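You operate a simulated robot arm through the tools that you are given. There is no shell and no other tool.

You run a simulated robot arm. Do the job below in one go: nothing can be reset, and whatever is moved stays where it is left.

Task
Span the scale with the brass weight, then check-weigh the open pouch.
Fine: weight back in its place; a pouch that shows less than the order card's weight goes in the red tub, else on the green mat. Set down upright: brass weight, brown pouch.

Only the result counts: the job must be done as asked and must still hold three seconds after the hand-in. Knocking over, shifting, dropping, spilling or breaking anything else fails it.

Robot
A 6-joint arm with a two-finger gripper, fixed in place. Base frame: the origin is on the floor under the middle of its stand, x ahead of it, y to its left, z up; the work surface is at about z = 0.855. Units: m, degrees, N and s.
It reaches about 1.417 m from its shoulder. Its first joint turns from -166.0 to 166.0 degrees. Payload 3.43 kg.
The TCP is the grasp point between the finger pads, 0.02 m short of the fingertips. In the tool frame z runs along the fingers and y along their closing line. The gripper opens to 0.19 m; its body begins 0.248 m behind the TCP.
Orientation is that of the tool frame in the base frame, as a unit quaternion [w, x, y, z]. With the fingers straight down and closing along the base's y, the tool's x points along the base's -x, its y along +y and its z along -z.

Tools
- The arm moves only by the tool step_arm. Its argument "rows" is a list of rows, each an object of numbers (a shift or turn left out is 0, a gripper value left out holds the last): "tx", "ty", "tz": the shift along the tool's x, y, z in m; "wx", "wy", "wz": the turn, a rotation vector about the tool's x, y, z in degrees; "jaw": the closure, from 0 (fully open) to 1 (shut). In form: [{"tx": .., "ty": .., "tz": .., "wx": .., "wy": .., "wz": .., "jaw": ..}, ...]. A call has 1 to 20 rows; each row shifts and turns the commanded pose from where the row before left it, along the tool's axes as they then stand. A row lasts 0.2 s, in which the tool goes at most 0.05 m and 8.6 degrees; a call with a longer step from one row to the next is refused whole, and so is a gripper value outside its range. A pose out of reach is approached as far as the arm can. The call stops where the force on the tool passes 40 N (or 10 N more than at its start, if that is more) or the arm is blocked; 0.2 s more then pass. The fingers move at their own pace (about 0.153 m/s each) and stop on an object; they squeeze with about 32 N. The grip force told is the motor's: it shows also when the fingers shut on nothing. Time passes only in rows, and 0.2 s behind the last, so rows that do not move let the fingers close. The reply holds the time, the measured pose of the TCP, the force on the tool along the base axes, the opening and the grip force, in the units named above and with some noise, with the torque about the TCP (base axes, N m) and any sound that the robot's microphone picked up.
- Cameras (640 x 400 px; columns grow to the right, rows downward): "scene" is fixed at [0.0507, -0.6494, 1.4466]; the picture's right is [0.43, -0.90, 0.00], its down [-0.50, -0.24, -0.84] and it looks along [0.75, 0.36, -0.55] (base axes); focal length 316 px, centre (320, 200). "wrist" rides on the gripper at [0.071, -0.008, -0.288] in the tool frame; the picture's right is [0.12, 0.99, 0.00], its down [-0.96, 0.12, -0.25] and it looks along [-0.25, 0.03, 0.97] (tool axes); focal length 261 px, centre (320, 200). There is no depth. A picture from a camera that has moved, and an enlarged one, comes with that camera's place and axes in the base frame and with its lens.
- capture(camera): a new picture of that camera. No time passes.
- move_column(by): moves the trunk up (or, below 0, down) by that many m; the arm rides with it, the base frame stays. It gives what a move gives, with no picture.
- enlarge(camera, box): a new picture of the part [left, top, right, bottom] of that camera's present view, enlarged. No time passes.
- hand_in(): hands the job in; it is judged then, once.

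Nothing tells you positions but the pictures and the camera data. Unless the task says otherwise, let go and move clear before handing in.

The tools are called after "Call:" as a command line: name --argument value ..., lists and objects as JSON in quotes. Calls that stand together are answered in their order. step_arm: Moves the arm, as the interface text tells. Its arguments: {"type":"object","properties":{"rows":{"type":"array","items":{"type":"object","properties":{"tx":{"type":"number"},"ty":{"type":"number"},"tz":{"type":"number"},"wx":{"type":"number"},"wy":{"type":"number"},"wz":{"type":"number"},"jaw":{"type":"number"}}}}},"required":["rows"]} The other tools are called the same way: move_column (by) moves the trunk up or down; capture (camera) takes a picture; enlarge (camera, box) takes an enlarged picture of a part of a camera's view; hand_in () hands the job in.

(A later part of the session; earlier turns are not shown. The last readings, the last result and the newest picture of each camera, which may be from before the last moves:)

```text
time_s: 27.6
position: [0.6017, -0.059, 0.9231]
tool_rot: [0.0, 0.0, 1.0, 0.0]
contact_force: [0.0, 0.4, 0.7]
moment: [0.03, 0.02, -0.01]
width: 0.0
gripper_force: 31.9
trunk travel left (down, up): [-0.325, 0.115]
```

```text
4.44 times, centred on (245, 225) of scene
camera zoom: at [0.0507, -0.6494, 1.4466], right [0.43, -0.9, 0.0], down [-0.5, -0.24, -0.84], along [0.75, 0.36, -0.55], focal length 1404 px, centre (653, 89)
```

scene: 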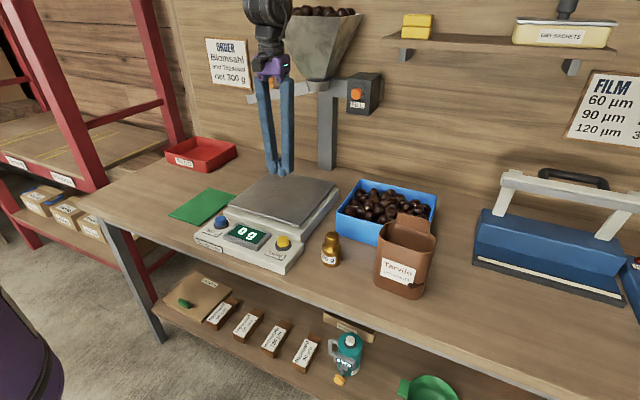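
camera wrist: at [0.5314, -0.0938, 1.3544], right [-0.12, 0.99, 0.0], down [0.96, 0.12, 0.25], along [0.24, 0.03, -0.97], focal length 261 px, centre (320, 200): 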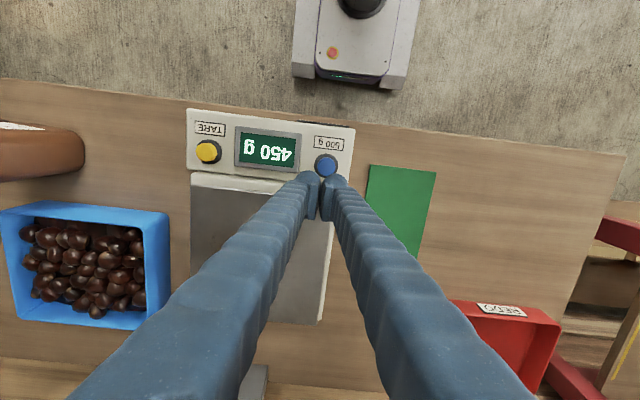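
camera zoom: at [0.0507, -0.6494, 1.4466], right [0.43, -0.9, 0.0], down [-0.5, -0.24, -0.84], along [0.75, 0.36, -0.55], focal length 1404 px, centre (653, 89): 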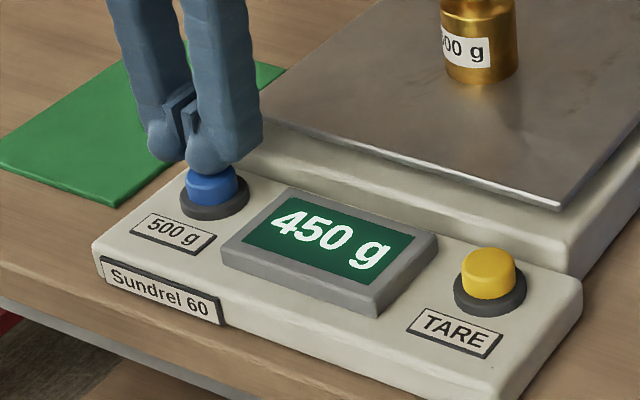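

Call:
step_arm --rows '[{"tz": 0.002}, {"tz": 0.002}, {"tz": 0.002}, {}]'

Call:
enlarge --camera "scene" --box '[190, 180, 300, 270]'

```text
time_s: 28.6
position: [0.6028, -0.0591, 0.9158]
tool_rot: [0.0, 0.0, 1.0, -0.001]
contact_force: [0.2, -0.6, 2.7]
moment: [-0.07, -0.01, 0.01]
width: 0.0003
gripper_force: 32.1
trunk travel left (down, up): [-0.325, 0.115]
heard: click
```

```text
4.44 times, centred on (245, 225) of scene
camera zoom: at [0.0507, -0.6494, 1.4466], right [0.43, -0.9, 0.0], down [-0.5, -0.24, -0.84], along [0.75, 0.36, -0.55], focal length 1404 px, centre (653, 89)
```

zoom: 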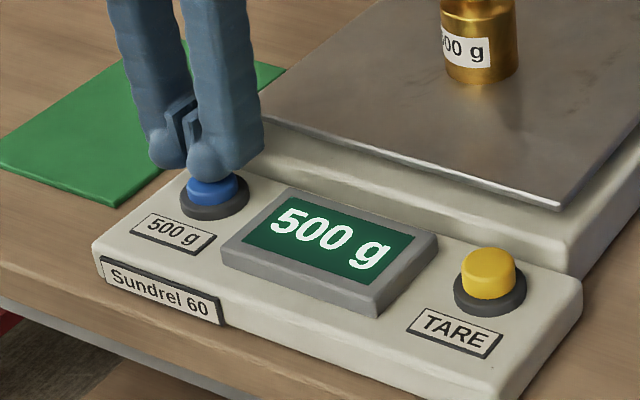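

There was a click and the display now reads 500 g, so the scale is spanned. I'll rise off the button and go back over the weight.

Call:
step_arm --rows '[{"tz": -0.01}, {"tz": -0.03}, {"tz": -0.04}, {"tz": -0.04}, {"tz": -0.03, "jaw": 0.66}, {"tx": -0.0316, "ty": -0.0236}, {"tx": -0.0316, "ty": -0.0236}, {"tx": -0.0316, "ty": -0.0236}, {"tx": -0.0316, "ty": -0.0236}, {"tx": -0.0316, "ty": -0.0238}, {}]'

Call:
enlarge --camera "scene" --box '[190, 130, 350, 250]'

Call:
enlarge --camera "wrist" --box '[240, 130, 400, 230]'

```text
time_s: 31.0
position: [0.758, -0.1767, 1.0674]
tool_rot: [0.0, 0.0, 1.0, -0.001]
contact_force: [-0.5, -0.2, 0.0]
moment: [0.03, -0.01, 0.0]
width: 0.0647
gripper_force: 0.0
trunk travel left (down, up): [-0.325, 0.115]
```

```text
3.33 times, centred on (270, 190) of scene
camera zoom: at [0.0507, -0.6494, 1.4466], right [0.43, -0.9, 0.0], down [-0.5, -0.24, -0.84], along [0.75, 0.36, -0.55], focal length 1053 px, centre (487, 233)
```

zoom: 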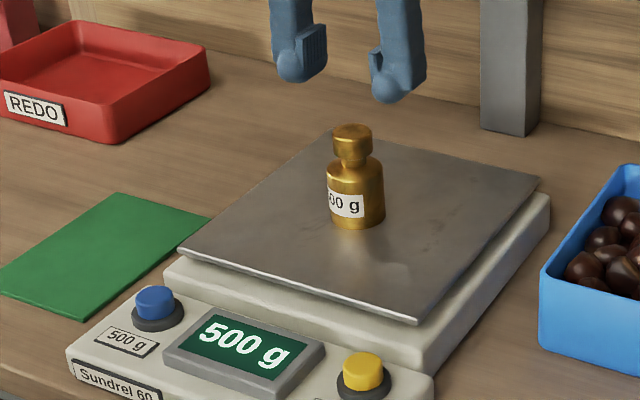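

```text
4.00 times, centred on (320, 180) of wrist
camera zoom: at [0.69, -0.187, 1.3546], right [-0.12, 0.99, 0.0], down [0.96, 0.12, 0.25], along [0.25, 0.03, -0.97], focal length 1043 px, centre (320, 280)
```

zoom: 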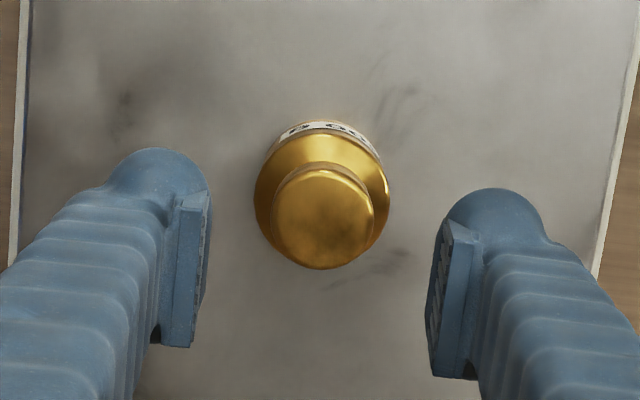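

Call:
step_arm --rows '[{"tz": 0.025}, {"tz": 0.025}, {"tz": 0.015}, {"tz": 0.0125}, {}]'

Call:
enlarge --camera "scene" --box '[240, 140, 320, 190]'

```text
time_s: 32.2
position: [0.7609, -0.1774, 0.9888]
tool_rot: [0.0, -0.001, 1.0, 0.0]
contact_force: [0.9, -0.4, -0.2]
moment: [0.01, 0.01, 0.0]
width: 0.0645
gripper_force: 0.0
trunk travel left (down, up): [-0.325, 0.115]
```

```text
8.00 times, centred on (280, 165) of scene
camera zoom: at [0.0507, -0.6494, 1.4466], right [0.43, -0.9, 0.0], down [-0.5, -0.24, -0.84], along [0.75, 0.36, -0.55], focal length 2527 px, centre (640, 480)
```

zoom: 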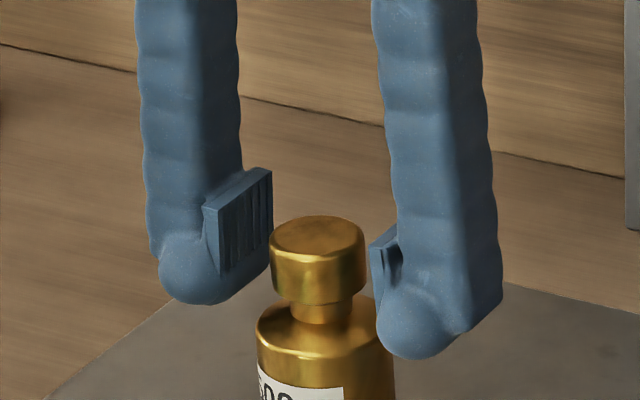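

Call:
step_arm --rows '[{"tz": 0.001}, {"jaw": 1.0}, {}, {}, {"tz": -0.003}, {"tz": -0.004}, {"tz": -0.006}, {}]'

Call:
enlarge --camera "scene" --box '[230, 130, 326, 190]'

```text
time_s: 34.0
position: [0.7599, -0.1774, 1.0006]
tool_rot: [-0.001, 0.0, 1.0, 0.0]
contact_force: [0.0, -0.1, -5.3]
moment: [0.03, 0.01, 0.01]
width: 0.0321
gripper_force: 32.0
trunk travel left (down, up): [-0.325, 0.115]
```

```text
6.67 times, centred on (278, 160) of scene
camera zoom: at [0.0507, -0.6494, 1.4466], right [0.43, -0.9, 0.0], down [-0.5, -0.24, -0.84], along [0.75, 0.36, -0.55], focal length 2106 px, centre (600, 467)
```

zoom: 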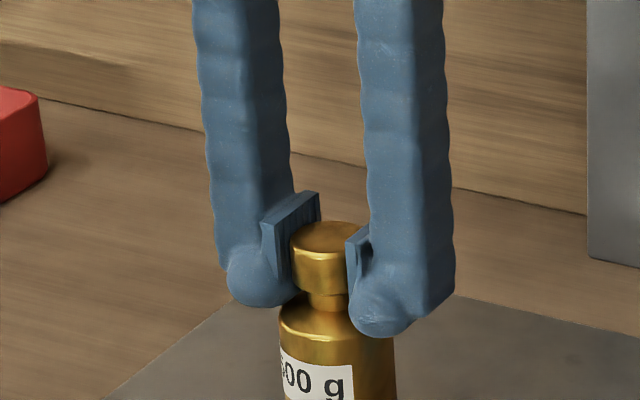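

The weight is held again. I'll carry it back to where it came from.

Call:
step_arm --rows '[{"tz": -0.01}, {"tz": -0.015}, {"tx": 0.0058, "ty": -0.0098}, {"tx": 0.0116, "ty": -0.0195}, {"tx": 0.0116, "ty": -0.0195}, {"tx": 0.0116, "ty": -0.0195}, {"tx": 0.0116, "ty": -0.0195}, {"tx": 0.0116, "ty": -0.0195}, {"tx": 0.0116, "ty": -0.0195}, {"tx": 0.0116, "ty": -0.0195}, {"tx": 0.0116, "ty": -0.0195}, {"tx": 0.0116, "ty": -0.0195}, {"tx": 0.0116, "ty": -0.0195}, {"tx": 0.0116, "ty": -0.0195}, {"tx": 0.0058, "ty": -0.0098}, {}]'

Call:
enlarge --camera "scene" --box '[190, 160, 400, 290]'

Call:
capture --camera "wrist"

```text
time_s: 37.4
position: [0.6213, -0.4105, 1.0259]
tool_rot: [-0.001, 0.0, 1.0, 0.001]
contact_force: [0.5, 0.7, -4.8]
moment: [0.0, -0.02, -0.01]
width: 0.032
gripper_force: 32.6
trunk travel left (down, up): [-0.325, 0.115]
```

```text
3.05 times, centred on (295, 225) of scene
camera zoom: at [0.0507, -0.6494, 1.4466], right [0.43, -0.9, 0.0], down [-0.5, -0.24, -0.84], along [0.75, 0.36, -0.55], focal length 962 px, centre (396, 124)
```

zoom: 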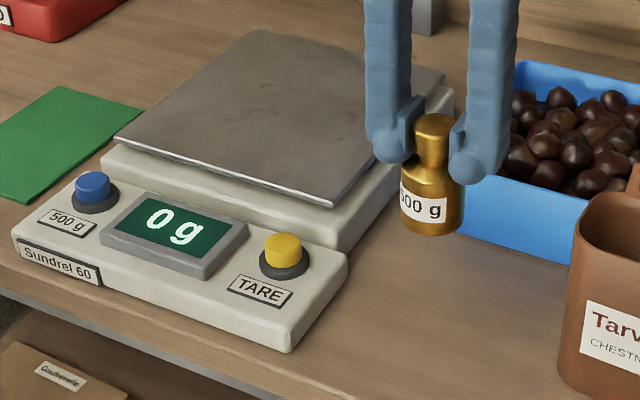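

```text
taken
camera wrist: at [0.5517, -0.4211, 1.3132], right [-0.12, 0.99, 0.0], down [0.96, 0.12, 0.25], along [0.24, 0.03, -0.97], focal length 261 px, centre (320, 200)
```

wrist: 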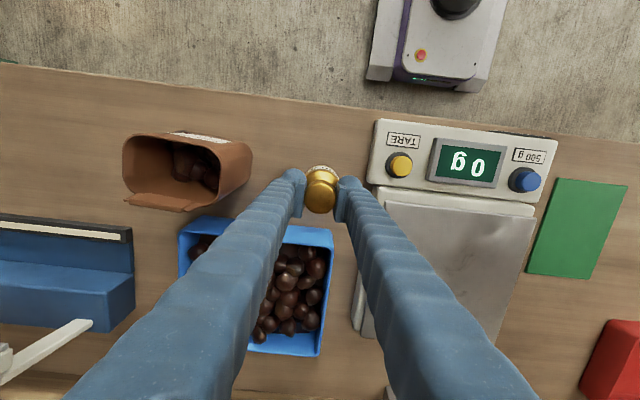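

The empty pan shows 0 g again. I'll lower the weight onto its original spot.

Call:
step_arm --rows '[{"tz": 0.02}, {"tz": 0.025}, {"tz": 0.025}, {"tz": 0.02}, {"tz": 0.0085}, {"tz": 0.002}, {}]'

Call:
enlarge --camera "scene" --box '[280, 180, 400, 280]'

```text
time_s: 39.0
position: [0.6207, -0.4121, 0.9246]
tool_rot: [-0.001, 0.001, 1.0, 0.0]
contact_force: [0.3, -0.4, -4.6]
moment: [-0.04, 0.0, 0.02]
width: 0.0322
gripper_force: 31.7
trunk travel left (down, up): [-0.325, 0.115]
```

```text
4.00 times, centred on (340, 230) of scene
camera zoom: at [0.0507, -0.6494, 1.4466], right [0.43, -0.9, 0.0], down [-0.5, -0.24, -0.84], along [0.75, 0.36, -0.55], focal length 1263 px, centre (240, 80)
```

zoom: 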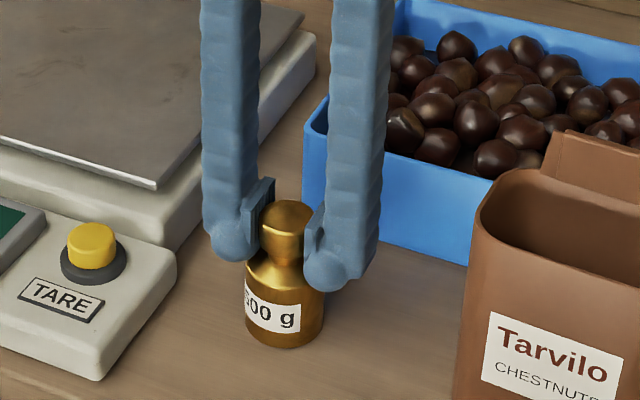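

Call:
step_arm --rows '[{"tz": 0.001}, {"tz": 0.0008}, {}]'

```text
time_s: 39.8
position: [0.62, -0.4108, 0.9224]
tool_rot: [-0.001, 0.0, 1.0, -0.001]
contact_force: [-0.3, -0.2, -5.0]
moment: [-0.01, -0.02, 0.03]
width: 0.0323
gripper_force: 32.5
trunk travel left (down, up): [-0.325, 0.115]
```

Call:
step_arm --rows '[{"tz": 0.0008}, {"tz": 0.0005}, {}]'

```text
time_s: 40.6
position: [0.6208, -0.4117, 0.9226]
tool_rot: [0.0, 0.0, 1.0, 0.0]
contact_force: [-1.5, 1.9, 9.3]
moment: [-0.19, 0.13, -0.02]
width: 0.0323
gripper_force: 31.9
trunk travel left (down, up): [-0.325, 0.115]
```

The weight is on the table. I'll ease off a touch, open the jaws and rise straight up.

Call:
step_arm --rows '[{"tz": -0.0005}, {}, {"jaw": 0.66}, {}, {}, {"tz": -0.01}, {"tz": -0.02}, {"tz": -0.03}, {"tz": -0.03}, {}]'

Call:
enlarge --camera "scene" --box '[280, 180, 400, 280]'

Call:
enlarge --camera "scene" --box '[300, 220, 364, 260]'

```text
time_s: 42.8
position: [0.6209, -0.412, 1.0124]
tool_rot: [-0.001, 0.0, 1.0, 0.001]
contact_force: [0.0, -1.0, 0.1]
moment: [0.0, 0.03, -0.03]
width: 0.0647
gripper_force: 0.1
trunk travel left (down, up): [-0.325, 0.115]
```

```text
4.00 times, centred on (340, 230) of scene
camera zoom: at [0.0507, -0.6494, 1.4466], right [0.43, -0.9, 0.0], down [-0.5, -0.24, -0.84], along [0.75, 0.36, -0.55], focal length 1263 px, centre (240, 80)
```

zoom: 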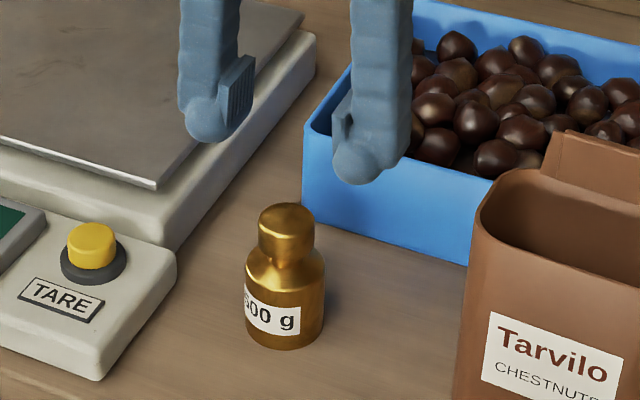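

```text
10.00 times, centred on (332, 240) of scene
camera zoom: at [0.0507, -0.6494, 1.4466], right [0.43, -0.9, 0.0], down [-0.5, -0.24, -0.84], along [0.75, 0.36, -0.55], focal length 3158 px, centre (200, -200)
```

zoom: 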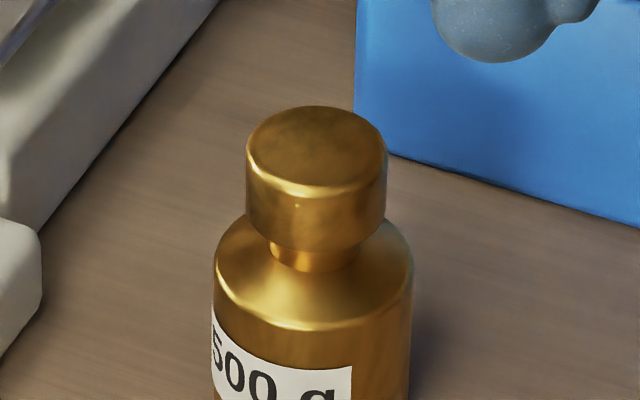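

The weight is back in its place, upright and within about 1 mm of where it started. Next I'll open the jaws and look at the pouch from above.

Call:
step_arm --rows '[{"tz": -0.04}, {"tz": -0.04}, {"tz": -0.04, "jaw": 0.0}, {"tx": 0.004, "ty": -0.04}, {"tx": 0.004, "ty": -0.04}, {"tx": 0.004, "ty": -0.04}, {"tx": 0.004, "ty": -0.04}, {"tx": 0.004, "ty": -0.03}, {}]'

Call:
capture --camera "wrist"

Call:
capture --camera "scene"

Call:
enlarge --camera "wrist" --box '[240, 120, 400, 220]'

```text
time_s: 44.8
position: [0.6017, -0.6029, 1.132]
tool_rot: [0.001, 0.0, 1.0, 0.0]
contact_force: [1.0, 1.3, -0.1]
moment: [0.01, -0.01, 0.01]
width: 0.1901
gripper_force: 0.0
trunk travel left (down, up): [-0.325, 0.115]
```

```text
taken
camera wrist: at [0.5326, -0.6122, 1.4191], right [-0.12, 0.99, 0.0], down [0.96, 0.12, 0.25], along [0.25, 0.03, -0.97], focal length 261 px, centre (320, 200)
```

wrist: 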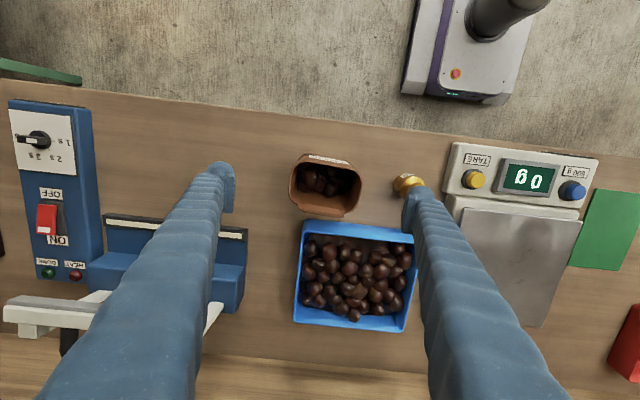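

```text
taken
```

scene: 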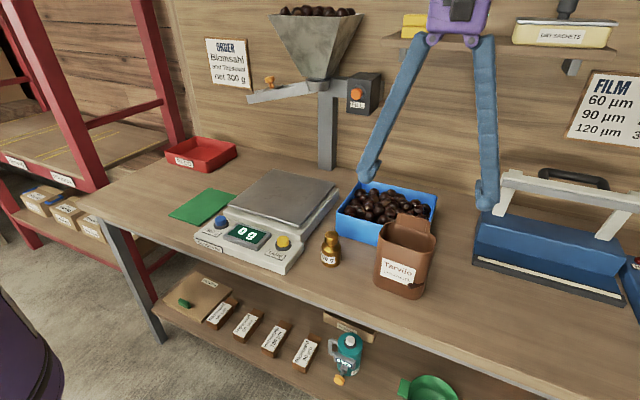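

```text
4.00 times, centred on (320, 170) of wrist
camera zoom: at [0.5326, -0.6122, 1.4191], right [-0.12, 0.99, 0.0], down [0.96, 0.12, 0.25], along [0.25, 0.03, -0.97], focal length 1043 px, centre (320, 320)
```

zoom: 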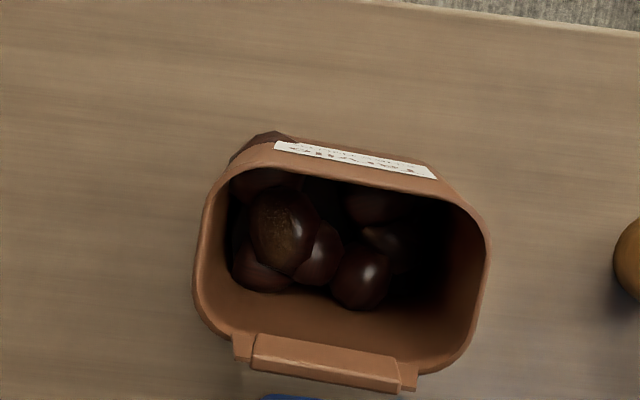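

The pouch looks like an upright box about 0.118 m (y) by 0.085 m (x), with its rim near z = 1.00. Its centre is at about (0.612, -0.595) and it is turned about 5°. I'll check the finger lean at this opening and the pouch surroundings before going down.

Call:
enlarge --camera "scene" --box '[340, 20, 520, 220]'

Call:
enlarge --camera "scene" --box '[350, 200, 460, 310]'

Call:
enlarge --camera "wrist" --box '[200, 140, 460, 260]'

```text
2.00 times, centred on (430, 120) of scene
camera zoom: at [0.0507, -0.6494, 1.4466], right [0.43, -0.9, 0.0], down [-0.5, -0.24, -0.84], along [0.75, 0.36, -0.55], focal length 632 px, centre (100, 360)
```

zoom: 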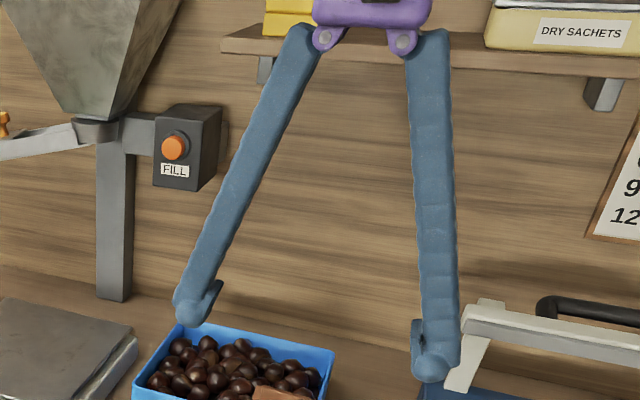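

```text
3.64 times, centred on (405, 255) of scene
camera zoom: at [0.0507, -0.6494, 1.4466], right [0.43, -0.9, 0.0], down [-0.5, -0.24, -0.84], along [0.75, 0.36, -0.55], focal length 1148 px, centre (11, 0)
```

zoom: 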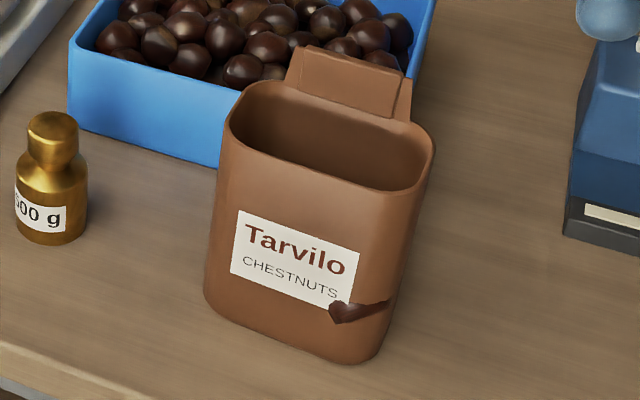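

```text
2.46 times, centred on (330, 200) of wrist
camera zoom: at [0.5326, -0.6122, 1.4191], right [-0.12, 0.99, 0.0], down [0.96, 0.12, 0.25], along [0.25, 0.03, -0.97], focal length 642 px, centre (295, 200)
```

zoom: 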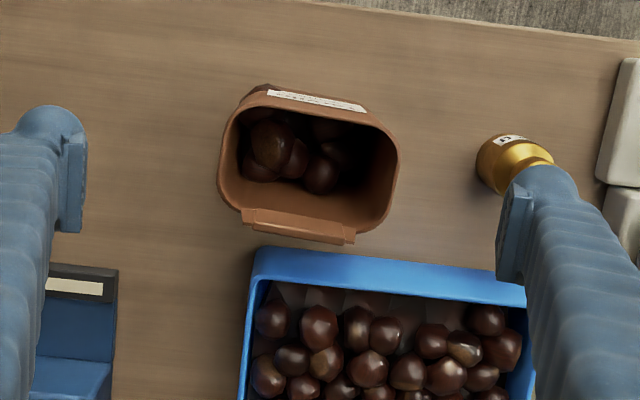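

Call:
enlarge --camera "scene" --box '[425, 270, 473, 300]'

Call:
enlarge --camera "wrist" --box '[285, 145, 349, 185]'

Call:
enlarge --camera "scene" --box '[420, 270, 468, 300]'

```text
13.33 times, centred on (449, 285) of scene
camera zoom: at [0.0507, -0.6494, 1.4466], right [0.43, -0.9, 0.0], down [-0.5, -0.24, -0.84], along [0.75, 0.36, -0.55], focal length 4211 px, centre (-1400, -933)
```

zoom: 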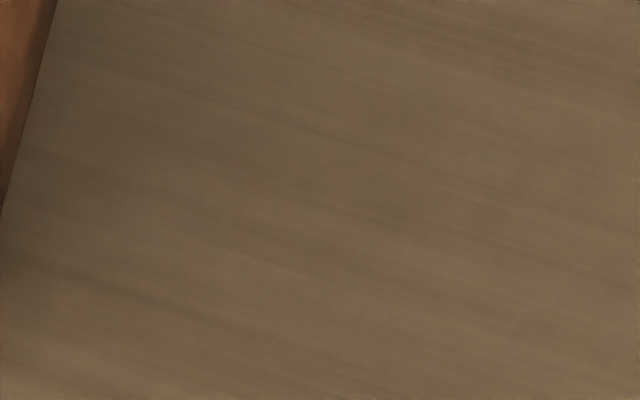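

```text
10.00 times, centred on (317, 165) of wrist
camera zoom: at [0.5326, -0.6122, 1.4191], right [-0.12, 0.99, 0.0], down [0.96, 0.12, 0.25], along [0.25, 0.03, -0.97], focal length 2606 px, centre (350, 550)
```

zoom: 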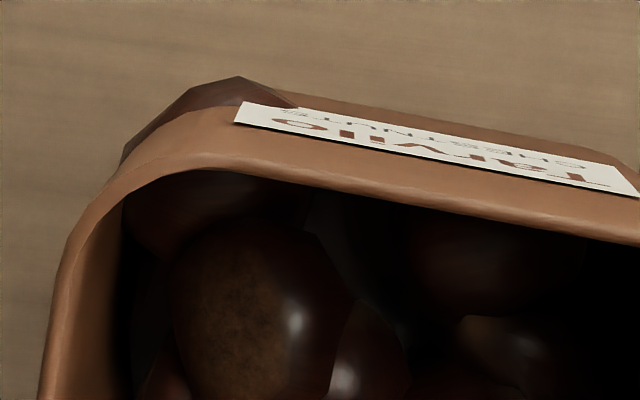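

```text
13.33 times, centred on (444, 285) of scene
camera zoom: at [0.0507, -0.6494, 1.4466], right [0.43, -0.9, 0.0], down [-0.5, -0.24, -0.84], along [0.75, 0.36, -0.55], focal length 4211 px, centre (-1333, -933)
```

zoom: 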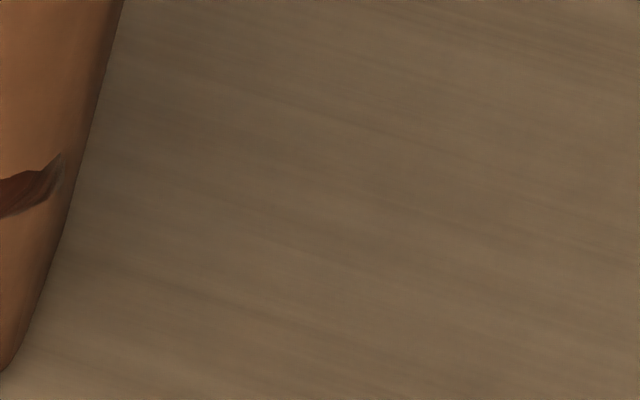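

The brown mark on the pouch is only a chestnut showing through the thin wall. I'll align the gripper with the pouch's 5° turn, centre over it and go partway down to check.

Call:
step_arm --rows '[{"tx": -0.011, "ty": 0.007, "wz": 4.8}, {"tz": 0.03}, {"tz": 0.03}, {"tz": 0.03}, {}]'

Call:
capture --camera "wrist"

Call:
enlarge --camera "scene" --box '[320, 120, 520, 300]'

```text
time_s: 46.0
position: [0.6126, -0.5957, 1.0419]
tool_rot: [0.001, 0.042, 0.999, 0.001]
contact_force: [-1.0, -0.5, -0.5]
moment: [0.06, -0.02, 0.0]
width: 0.1899
gripper_force: 0.1
trunk travel left (down, up): [-0.325, 0.115]
```

```text
taken
camera wrist: at [0.5418, -0.5991, 1.3298], right [-0.04, 1.0, 0.0], down [0.97, 0.03, 0.25], along [0.25, 0.01, -0.97], focal length 261 px, centre (320, 200)
```

wrist: 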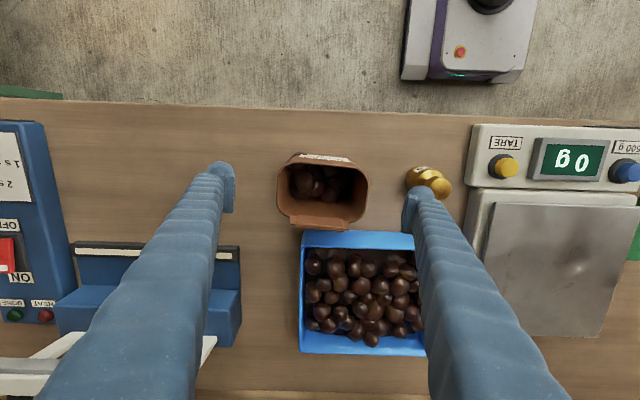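

```text
2.22 times, centred on (420, 210) of scene
camera zoom: at [0.0507, -0.6494, 1.4466], right [0.43, -0.9, 0.0], down [-0.5, -0.24, -0.84], along [0.75, 0.36, -0.55], focal length 702 px, centre (98, 178)
```

zoom: 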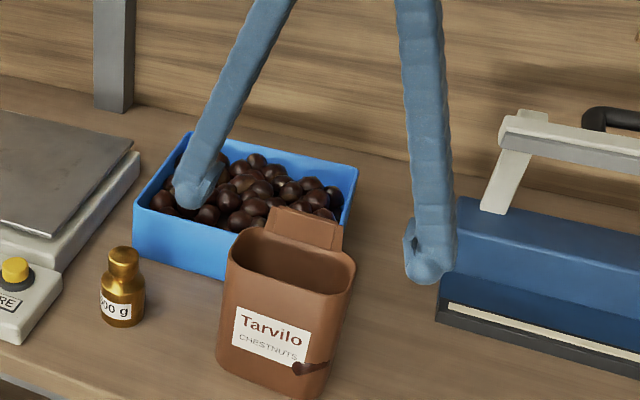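

Call:
enlarge --camera "wrist" --box '[210, 130, 430, 260]'

```text
2.91 times, centred on (320, 195) of wrist
camera zoom: at [0.5418, -0.5991, 1.3298], right [-0.04, 1.0, 0.0], down [0.97, 0.03, 0.25], along [0.25, 0.01, -0.97], focal length 758 px, centre (320, 214)
```

zoom: 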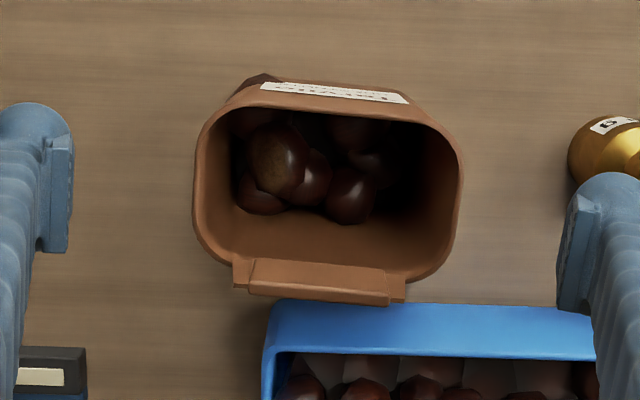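

Call:
step_arm --rows '[{"ty": 0.002, "tz": 0.02}, {"tz": 0.025}, {"tz": 0.02}, {"tz": 0.01}, {}]'

Call:
enlarge --camera "wrist" --box '[210, 130, 430, 260]'

Call:
enlarge --camera "scene" --box '[320, 160, 480, 310]'

```text
time_s: 47.2
position: [0.6127, -0.5937, 0.9681]
tool_rot: [0.0, 0.042, 0.999, -0.001]
contact_force: [0.3, 0.6, 0.6]
moment: [-0.01, -0.03, -0.01]
width: 0.1902
gripper_force: 0.1
trunk travel left (down, up): [-0.325, 0.115]
```

```text
2.91 times, centred on (320, 195) of wrist
camera zoom: at [0.5425, -0.5961, 1.255], right [-0.04, 1.0, 0.0], down [0.97, 0.03, 0.25], along [0.25, 0.01, -0.97], focal length 758 px, centre (320, 214)
```

zoom: 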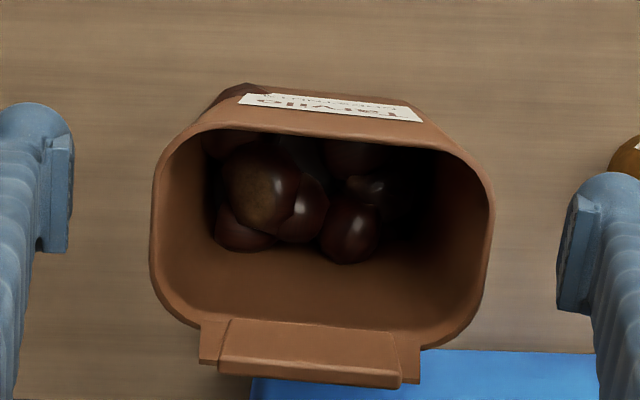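

```text
2.67 times, centred on (400, 235) of scene
camera zoom: at [0.0507, -0.6494, 1.4466], right [0.43, -0.9, 0.0], down [-0.5, -0.24, -0.84], along [0.75, 0.36, -0.55], focal length 842 px, centre (107, 107)
```

zoom: 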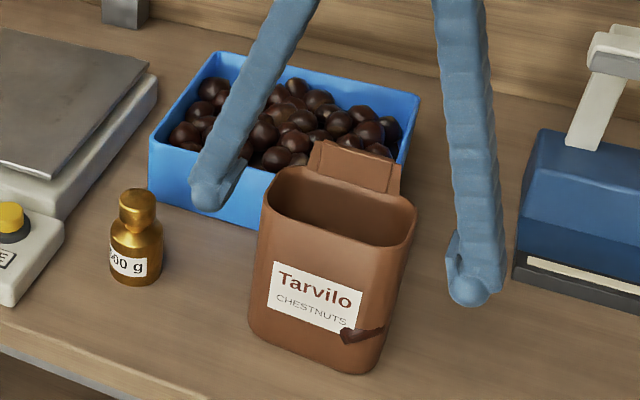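

Call:
step_arm --rows '[{"jaw": 0.2}, {"jaw": 0.3}, {"jaw": 0.34}, {"jaw": 0.36}, {}]'

Call:
enlarge --camera "wrist" --box '[210, 130, 430, 260]'

Call:
enlarge --camera "scene" --box '[340, 180, 468, 260]'

```text
time_s: 48.4
position: [0.6119, -0.5931, 0.9679]
tool_rot: [0.0, 0.043, 0.999, 0.001]
contact_force: [-1.1, 0.6, 0.2]
moment: [0.08, -0.04, 0.1]
width: 0.1284
gripper_force: 32.1
trunk travel left (down, up): [-0.325, 0.115]
```

```text
2.91 times, centred on (320, 195) of wrist
camera zoom: at [0.5426, -0.596, 1.2552], right [-0.04, 1.0, 0.0], down [0.97, 0.03, 0.25], along [0.25, 0.01, -0.97], focal length 758 px, centre (320, 214)
```

zoom: 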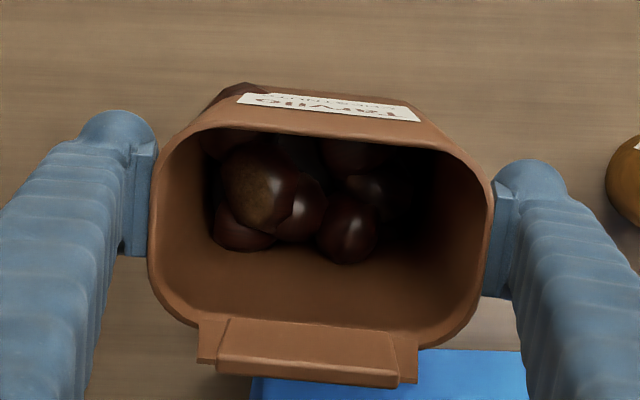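

```text
5.00 times, centred on (404, 220) of scene
camera zoom: at [0.0507, -0.6494, 1.4466], right [0.43, -0.9, 0.0], down [-0.5, -0.24, -0.84], along [0.75, 0.36, -0.55], focal length 1579 px, centre (-100, 100)
```

zoom: 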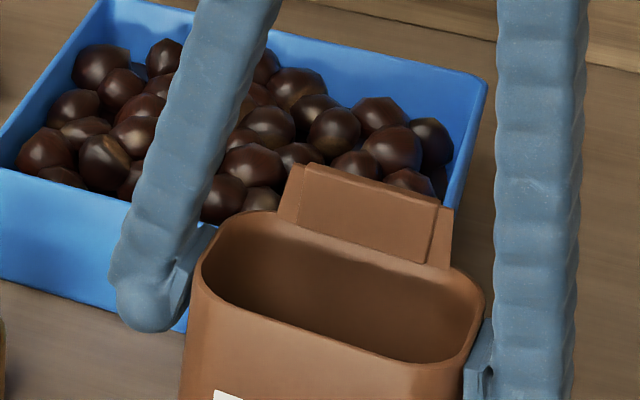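

The pads are bearing evenly on both ends of the pouch at 32 N. I'll command a full squeeze, then do a slow test lift.

Call:
step_arm --rows '[{"jaw": 1.0}, {}, {"tz": -0.002}, {"tz": -0.003}, {"tz": -0.003}, {}]'

Call:
enlarge --camera "scene" --box '[320, 160, 480, 310]'

Call:
enlarge --camera "wrist" --box '[210, 130, 430, 260]'

```text
time_s: 49.8
position: [0.6112, -0.593, 0.9756]
tool_rot: [-0.002, 0.042, 0.999, 0.0]
contact_force: [0.0, -0.1, -2.7]
moment: [0.0, 0.0, 0.03]
width: 0.1287
gripper_force: 32.1
trunk travel left (down, up): [-0.325, 0.115]
```

```text
2.67 times, centred on (400, 235) of scene
camera zoom: at [0.0507, -0.6494, 1.4466], right [0.43, -0.9, 0.0], down [-0.5, -0.24, -0.84], along [0.75, 0.36, -0.55], focal length 842 px, centre (107, 107)
```

zoom: 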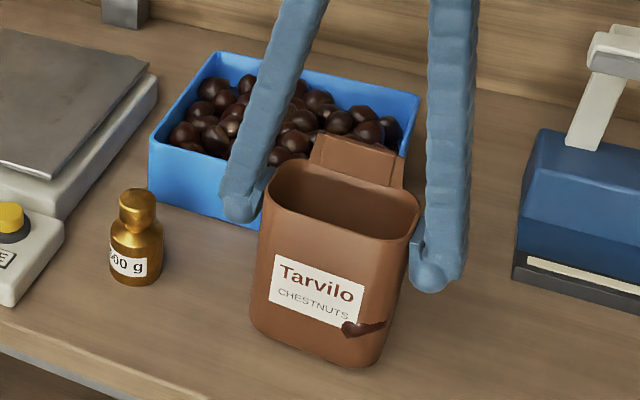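

```text
2.91 times, centred on (320, 195) of wrist
camera zoom: at [0.5423, -0.5962, 1.2632], right [-0.04, 1.0, 0.0], down [0.97, 0.03, 0.25], along [0.25, 0.01, -0.97], focal length 758 px, centre (320, 214)
```

zoom: 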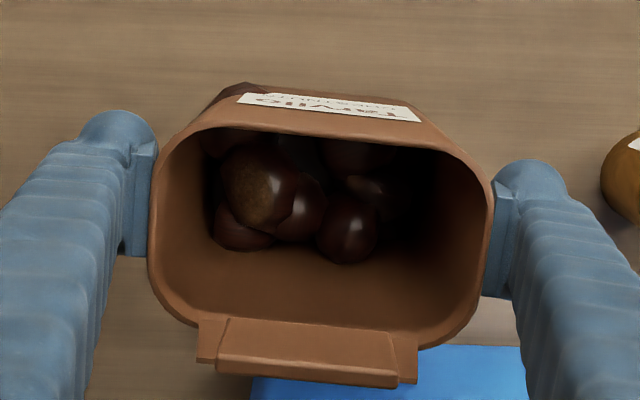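

The pouch lifts cleanly; the tool shows about -2.7 N. I'll raise it well above the box and weight, and turn it square on the way up.

Call:
step_arm --rows '[{"tz": -0.008}, {"tz": -0.014}, {"tz": -0.018}, {"tz": -0.02}, {"tz": -0.02}, {"tz": -0.02}, {"tz": -0.018}, {"tz": -0.012, "wz": -1.2}, {"wz": -1.8}, {"wz": -1.8}, {}]'

Call:
enlarge --camera "scene" --box '[300, 120, 480, 290]'

Call:
capture --camera "wrist"

```text
time_s: 52.2
position: [0.6113, -0.5928, 1.1056]
tool_rot: [-0.001, 0.001, 1.0, 0.0]
contact_force: [0.4, -0.3, -2.7]
moment: [0.0, 0.01, 0.02]
width: 0.1284
gripper_force: 31.8
trunk travel left (down, up): [-0.325, 0.115]
```

```text
2.35 times, centred on (390, 205) of scene
camera zoom: at [0.0507, -0.6494, 1.4466], right [0.43, -0.9, 0.0], down [-0.5, -0.24, -0.84], along [0.75, 0.36, -0.55], focal length 743 px, centre (155, 188)
```

zoom: 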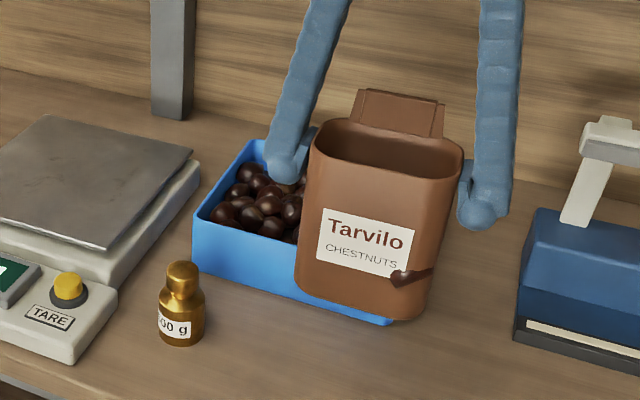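

```text
taken
camera wrist: at [0.543, -0.6023, 1.3927], right [-0.12, 0.99, 0.0], down [0.96, 0.12, 0.25], along [0.24, 0.03, -0.97], focal length 261 px, centre (320, 200)
```

wrist: 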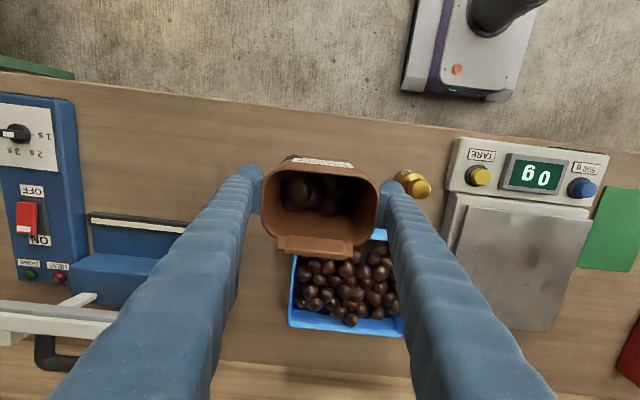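

Call:
step_arm --rows '[{"tx": -0.004, "ty": 0.0115}, {"tx": -0.00806, "ty": 0.02306}, {"tx": -0.00806, "ty": 0.02306}, {"tx": -0.00806, "ty": 0.02306}, {"tx": -0.00806, "ty": 0.02306}, {"tx": -0.00806, "ty": 0.02306}, {"tx": -0.00806, "ty": 0.02306}, {"tx": -0.00806, "ty": 0.02306}, {"tx": -0.00806, "ty": 0.02306}, {"tx": -0.00806, "ty": 0.02306}, {"tx": -0.00806, "ty": 0.02306}, {"tx": -0.00806, "ty": 0.02306}, {"tx": -0.00806, "ty": 0.02306}, {"tx": -0.00806, "ty": 0.02306}, {"tx": -0.00806, "ty": 0.02306}, {"tx": -0.00806, "ty": 0.02306}, {"tx": -0.00806, "ty": 0.02306}, {"tx": -0.00806, "ty": 0.02306}, {"tx": -0.004, "ty": 0.0115}, {}]'

Call:
enlarge --camera "scene" --box '[180, 90, 400, 270]'

Call:
capture --camera "wrist"

```text
time_s: 56.4
position: [0.7571, -0.1782, 1.1059]
tool_rot: [0.0, 0.0, 1.0, 0.0]
contact_force: [0.7, -0.3, -1.7]
moment: [-0.03, 0.04, -0.01]
width: 0.1284
gripper_force: 31.7
trunk travel left (down, up): [-0.325, 0.115]
```

```text
2.22 times, centred on (290, 180) of scene
camera zoom: at [0.0507, -0.6494, 1.4466], right [0.43, -0.9, 0.0], down [-0.5, -0.24, -0.84], along [0.75, 0.36, -0.55], focal length 702 px, centre (387, 244)
```

zoom: 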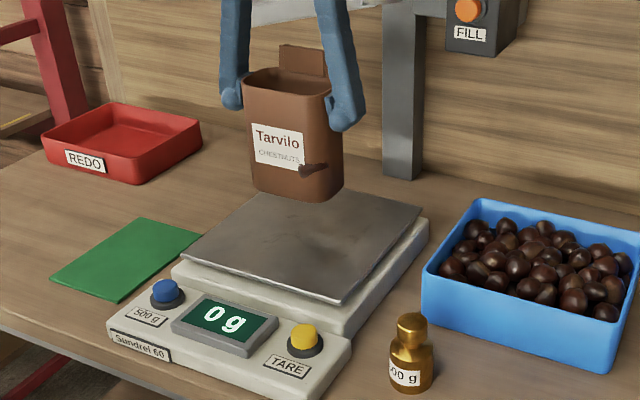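

```text
taken
camera wrist: at [0.6884, -0.1859, 1.3923], right [-0.12, 0.99, 0.0], down [0.96, 0.12, 0.25], along [0.24, 0.03, -0.97], focal length 261 px, centre (320, 200)
```

wrist: 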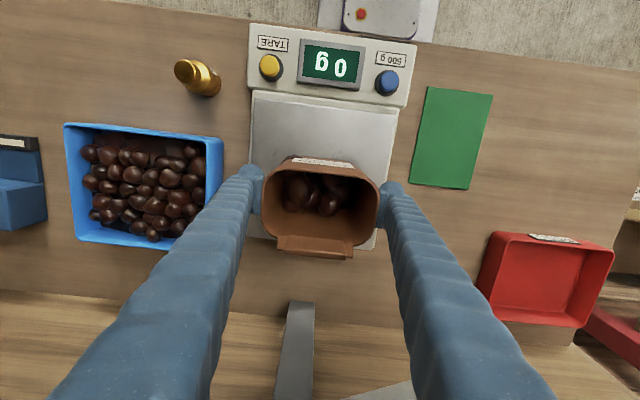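

The pouch is over the pan centre. I'll lower it gently, since I expect contact at a TCP height of about 1.032.

Call:
step_arm --rows '[{"tz": 0.012}, {"tz": 0.015}, {"tz": 0.015}, {"tz": 0.012}, {"tz": 0.008}, {"tz": 0.004}, {}]'

Call:
enlarge --camera "scene" --box '[180, 120, 360, 270]'

```text
time_s: 58.0
position: [0.7573, -0.176, 1.0389]
tool_rot: [-0.001, -0.001, 1.0, -0.001]
contact_force: [-0.2, 0.2, -3.1]
moment: [0.04, 0.04, 0.03]
width: 0.1281
gripper_force: 31.6
trunk travel left (down, up): [-0.325, 0.115]
```

```text
2.67 times, centred on (270, 195) of scene
camera zoom: at [0.0507, -0.6494, 1.4466], right [0.43, -0.9, 0.0], down [-0.5, -0.24, -0.84], along [0.75, 0.36, -0.55], focal length 842 px, centre (453, 213)
```

zoom: 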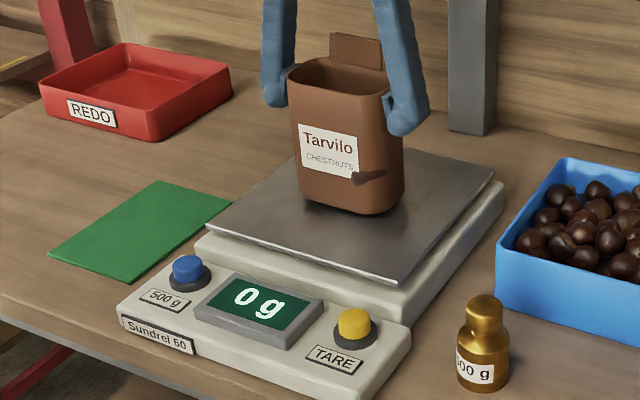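

Call:
step_arm --rows '[{"tz": 0.002}, {"tz": 0.0015}, {"tz": 0.001}, {}]'

Call:
enlarge --camera "scene" --box '[180, 120, 360, 270]'

```text
time_s: 59.0
position: [0.757, -0.1772, 1.0335]
tool_rot: [-0.001, 0.0, 1.0, -0.001]
contact_force: [-0.2, 0.4, -3.2]
moment: [0.0, 0.0, -0.01]
width: 0.1283
gripper_force: 31.9
trunk travel left (down, up): [-0.325, 0.115]
```

```text
2.67 times, centred on (270, 195) of scene
camera zoom: at [0.0507, -0.6494, 1.4466], right [0.43, -0.9, 0.0], down [-0.5, -0.24, -0.84], along [0.75, 0.36, -0.55], focal length 842 px, centre (453, 213)
```

zoom: 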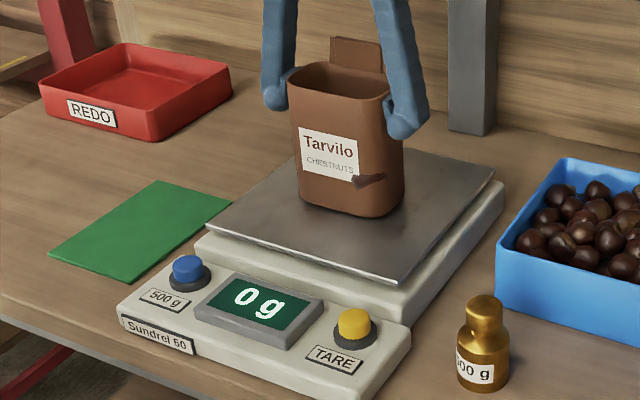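

Call:
step_arm --rows '[{"tz": 0.001}, {"tz": 0.001}, {}]'

```text
time_s: 59.8
position: [0.7577, -0.1767, 1.0321]
tool_rot: [0.0, -0.001, 1.0, 0.0]
contact_force: [-0.7, 0.8, 4.6]
moment: [0.02, 0.0, 0.14]
width: 0.1281
gripper_force: 32.2
trunk travel left (down, up): [-0.325, 0.115]
```

It's on the pan. I'll ease off slightly and release.

Call:
step_arm --rows '[{"tz": -0.0005}, {}, {"jaw": 0.3}, {"jaw": 0.22}, {"jaw": 0.16}, {}, {}]'

Call:
enlarge --camera "scene" --box '[180, 120, 360, 270]'

Call:
capture --camera "wrist"

```text
time_s: 61.4
position: [0.7569, -0.1753, 1.0331]
tool_rot: [-0.001, -0.001, 1.0, 0.0]
contact_force: [-0.1, 0.8, -0.4]
moment: [-0.02, -0.02, 0.01]
width: 0.1595
gripper_force: 0.1
trunk travel left (down, up): [-0.325, 0.115]
```

```text
2.67 times, centred on (270, 195) of scene
camera zoom: at [0.0507, -0.6494, 1.4466], right [0.43, -0.9, 0.0], down [-0.5, -0.24, -0.84], along [0.75, 0.36, -0.55], focal length 842 px, centre (453, 213)
```

zoom: 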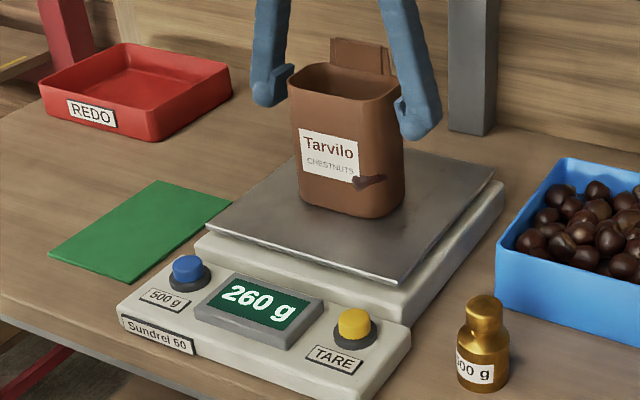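

```text
taken
camera wrist: at [0.6885, -0.1865, 1.3204], right [-0.12, 0.99, 0.0], down [0.96, 0.12, 0.25], along [0.24, 0.03, -0.97], focal length 261 px, centre (320, 200)
```

wrist: 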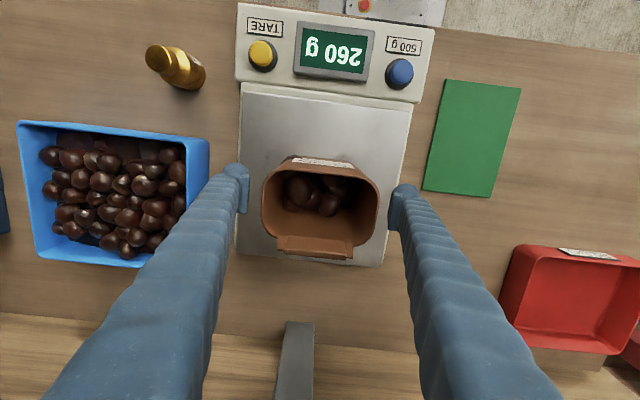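

The display reads 260 g but may still be settling. The fingers are clear of the pouch, so I'll wait and re-read it.

Call:
step_arm --rows '[{}, {}, {}, {}, {}, {}, {}, {}, {}, {}]'

Call:
enlarge --camera "scene" --box '[220, 215, 300, 265]'

Call:
enlarge --camera "wrist" --box '[230, 140, 410, 260]'

```text
time_s: 63.6
position: [0.7575, -0.1776, 1.0337]
tool_rot: [-0.001, 0.0, 1.0, 0.0]
contact_force: [0.3, 0.9, -0.4]
moment: [-0.02, 0.0, -0.02]
width: 0.1595
gripper_force: 0.0
trunk travel left (down, up): [-0.325, 0.115]
```

```text
8.00 times, centred on (260, 240) of scene
camera zoom: at [0.0507, -0.6494, 1.4466], right [0.43, -0.9, 0.0], down [-0.5, -0.24, -0.84], along [0.75, 0.36, -0.55], focal length 2527 px, centre (800, -120)
```

zoom: 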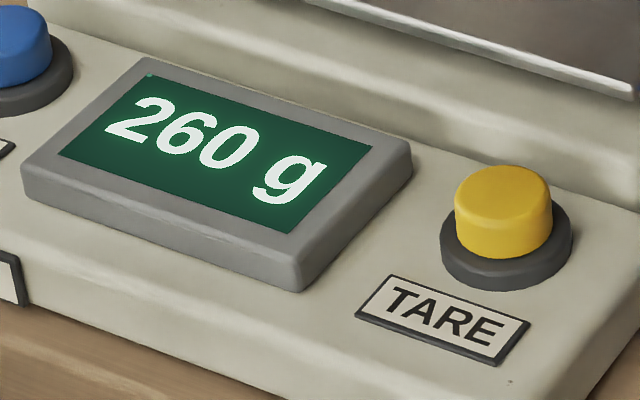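

```text
3.33 times, centred on (320, 200) of wrist
camera zoom: at [0.6885, -0.1865, 1.3204], right [-0.12, 0.99, 0.0], down [0.96, 0.12, 0.25], along [0.24, 0.03, -0.97], focal length 869 px, centre (320, 200)
```

zoom: 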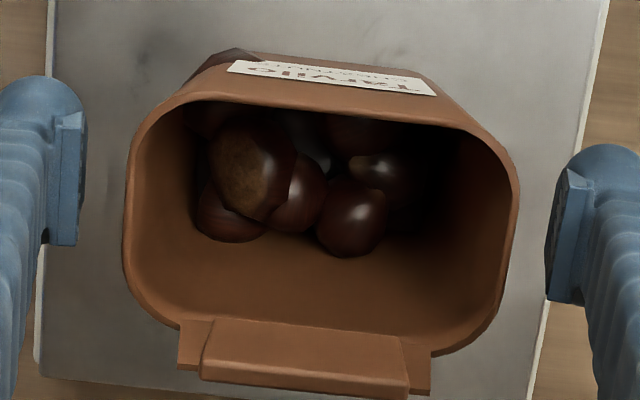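

The reading is steady at 260 g, which is under the order card's 300 g, so the pouch goes in the red REDO tub (centre about (0.927, 0.31)). I'll re-grip the pouch where it stands and test-lift it.

Call:
step_arm --rows '[{"jaw": 0.26}, {"jaw": 0.3}, {"jaw": 0.34}, {"jaw": 0.4}, {"jaw": 1.0}, {}, {"tz": -0.003}, {"tz": -0.004}, {"tz": -0.005}, {}]'

Call:
enlarge --camera "scene" --box '[180, 100, 380, 270]'

Call:
enlarge --camera "wrist" --box '[230, 140, 410, 260]'

```text
time_s: 65.8
position: [0.7584, -0.1762, 1.0455]
tool_rot: [-0.001, 0.0, 1.0, 0.0]
contact_force: [0.3, -0.4, -2.5]
moment: [0.02, 0.02, 0.01]
width: 0.1282
gripper_force: 31.8
trunk travel left (down, up): [-0.325, 0.115]
```

```text
2.35 times, centred on (280, 185) of scene
camera zoom: at [0.0507, -0.6494, 1.4466], right [0.43, -0.9, 0.0], down [-0.5, -0.24, -0.84], along [0.75, 0.36, -0.55], focal length 743 px, centre (414, 235)
```

zoom: 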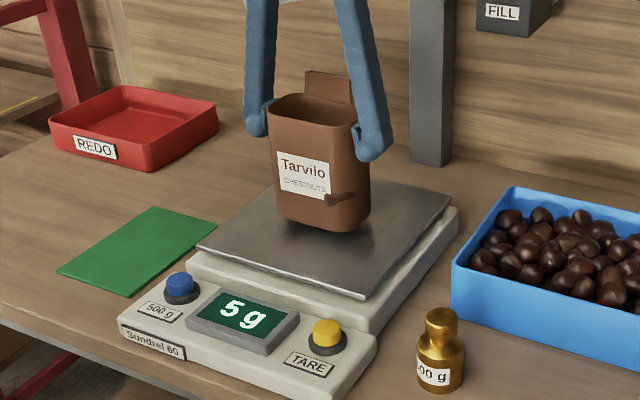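

```text
3.33 times, centred on (320, 200) of wrist
camera zoom: at [0.689, -0.1862, 1.3327], right [-0.12, 0.99, 0.0], down [0.96, 0.12, 0.25], along [0.24, 0.03, -0.97], focal length 869 px, centre (320, 200)
```

zoom: 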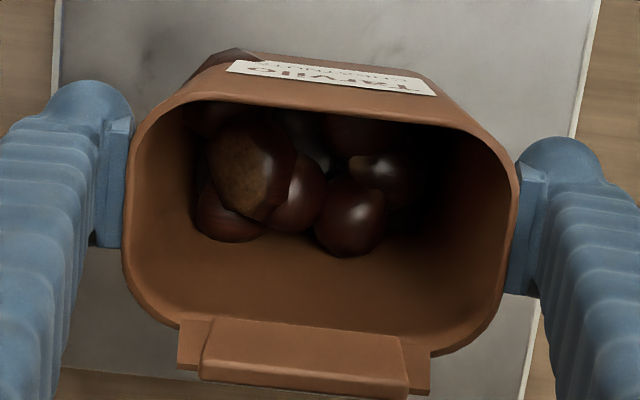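

The pouch is held and the scale is dropping back to zero. I'll raise it and carry it sideways over the mat to y ≈ 0.31, keeping clear of the hopper arm.

Call:
step_arm --rows '[{"tz": -0.01}, {"tz": -0.015}, {"tz": -0.02}, {"tz": -0.015}, {"tz": -0.01}, {"tx": 0.001, "ty": 0.0135}, {"tx": 0.002, "ty": 0.025}, {"tx": 0.002, "ty": 0.025}, {"tx": 0.002, "ty": 0.025}, {"tx": 0.002, "ty": 0.025}, {"tx": 0.002, "ty": 0.025}, {"tx": 0.002, "ty": 0.025}, {"tx": 0.002, "ty": 0.025}, {"tx": 0.002, "ty": 0.025}, {"tx": 0.001, "ty": 0.0135}, {}]'

Call:
capture --camera "scene"

Call:
capture --camera "wrist"

```text
time_s: 69.2
position: [0.7385, 0.0495, 1.1137]
tool_rot: [-0.001, 0.0, 1.0, 0.0]
contact_force: [-0.1, -0.3, -2.5]
moment: [0.02, 0.0, -0.01]
width: 0.1281
gripper_force: 32.2
trunk travel left (down, up): [-0.325, 0.115]
```

```text
taken
```

scene: 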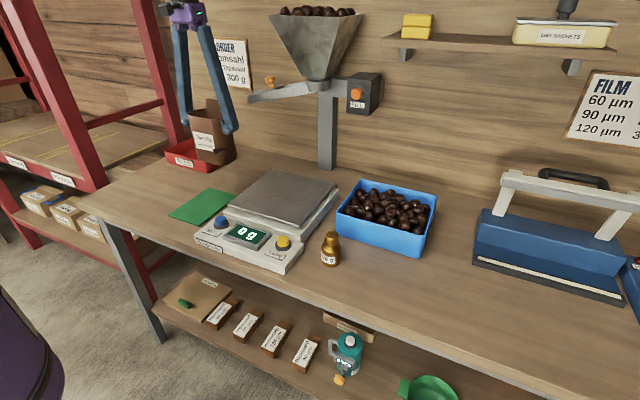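

```text
taken
camera wrist: at [0.6707, 0.0406, 1.402], right [-0.12, 0.99, 0.0], down [0.96, 0.12, 0.25], along [0.24, 0.03, -0.97], focal length 261 px, centre (320, 200)
```

wrist: 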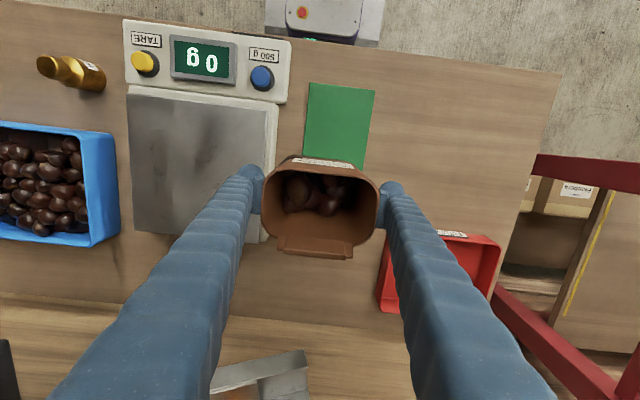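

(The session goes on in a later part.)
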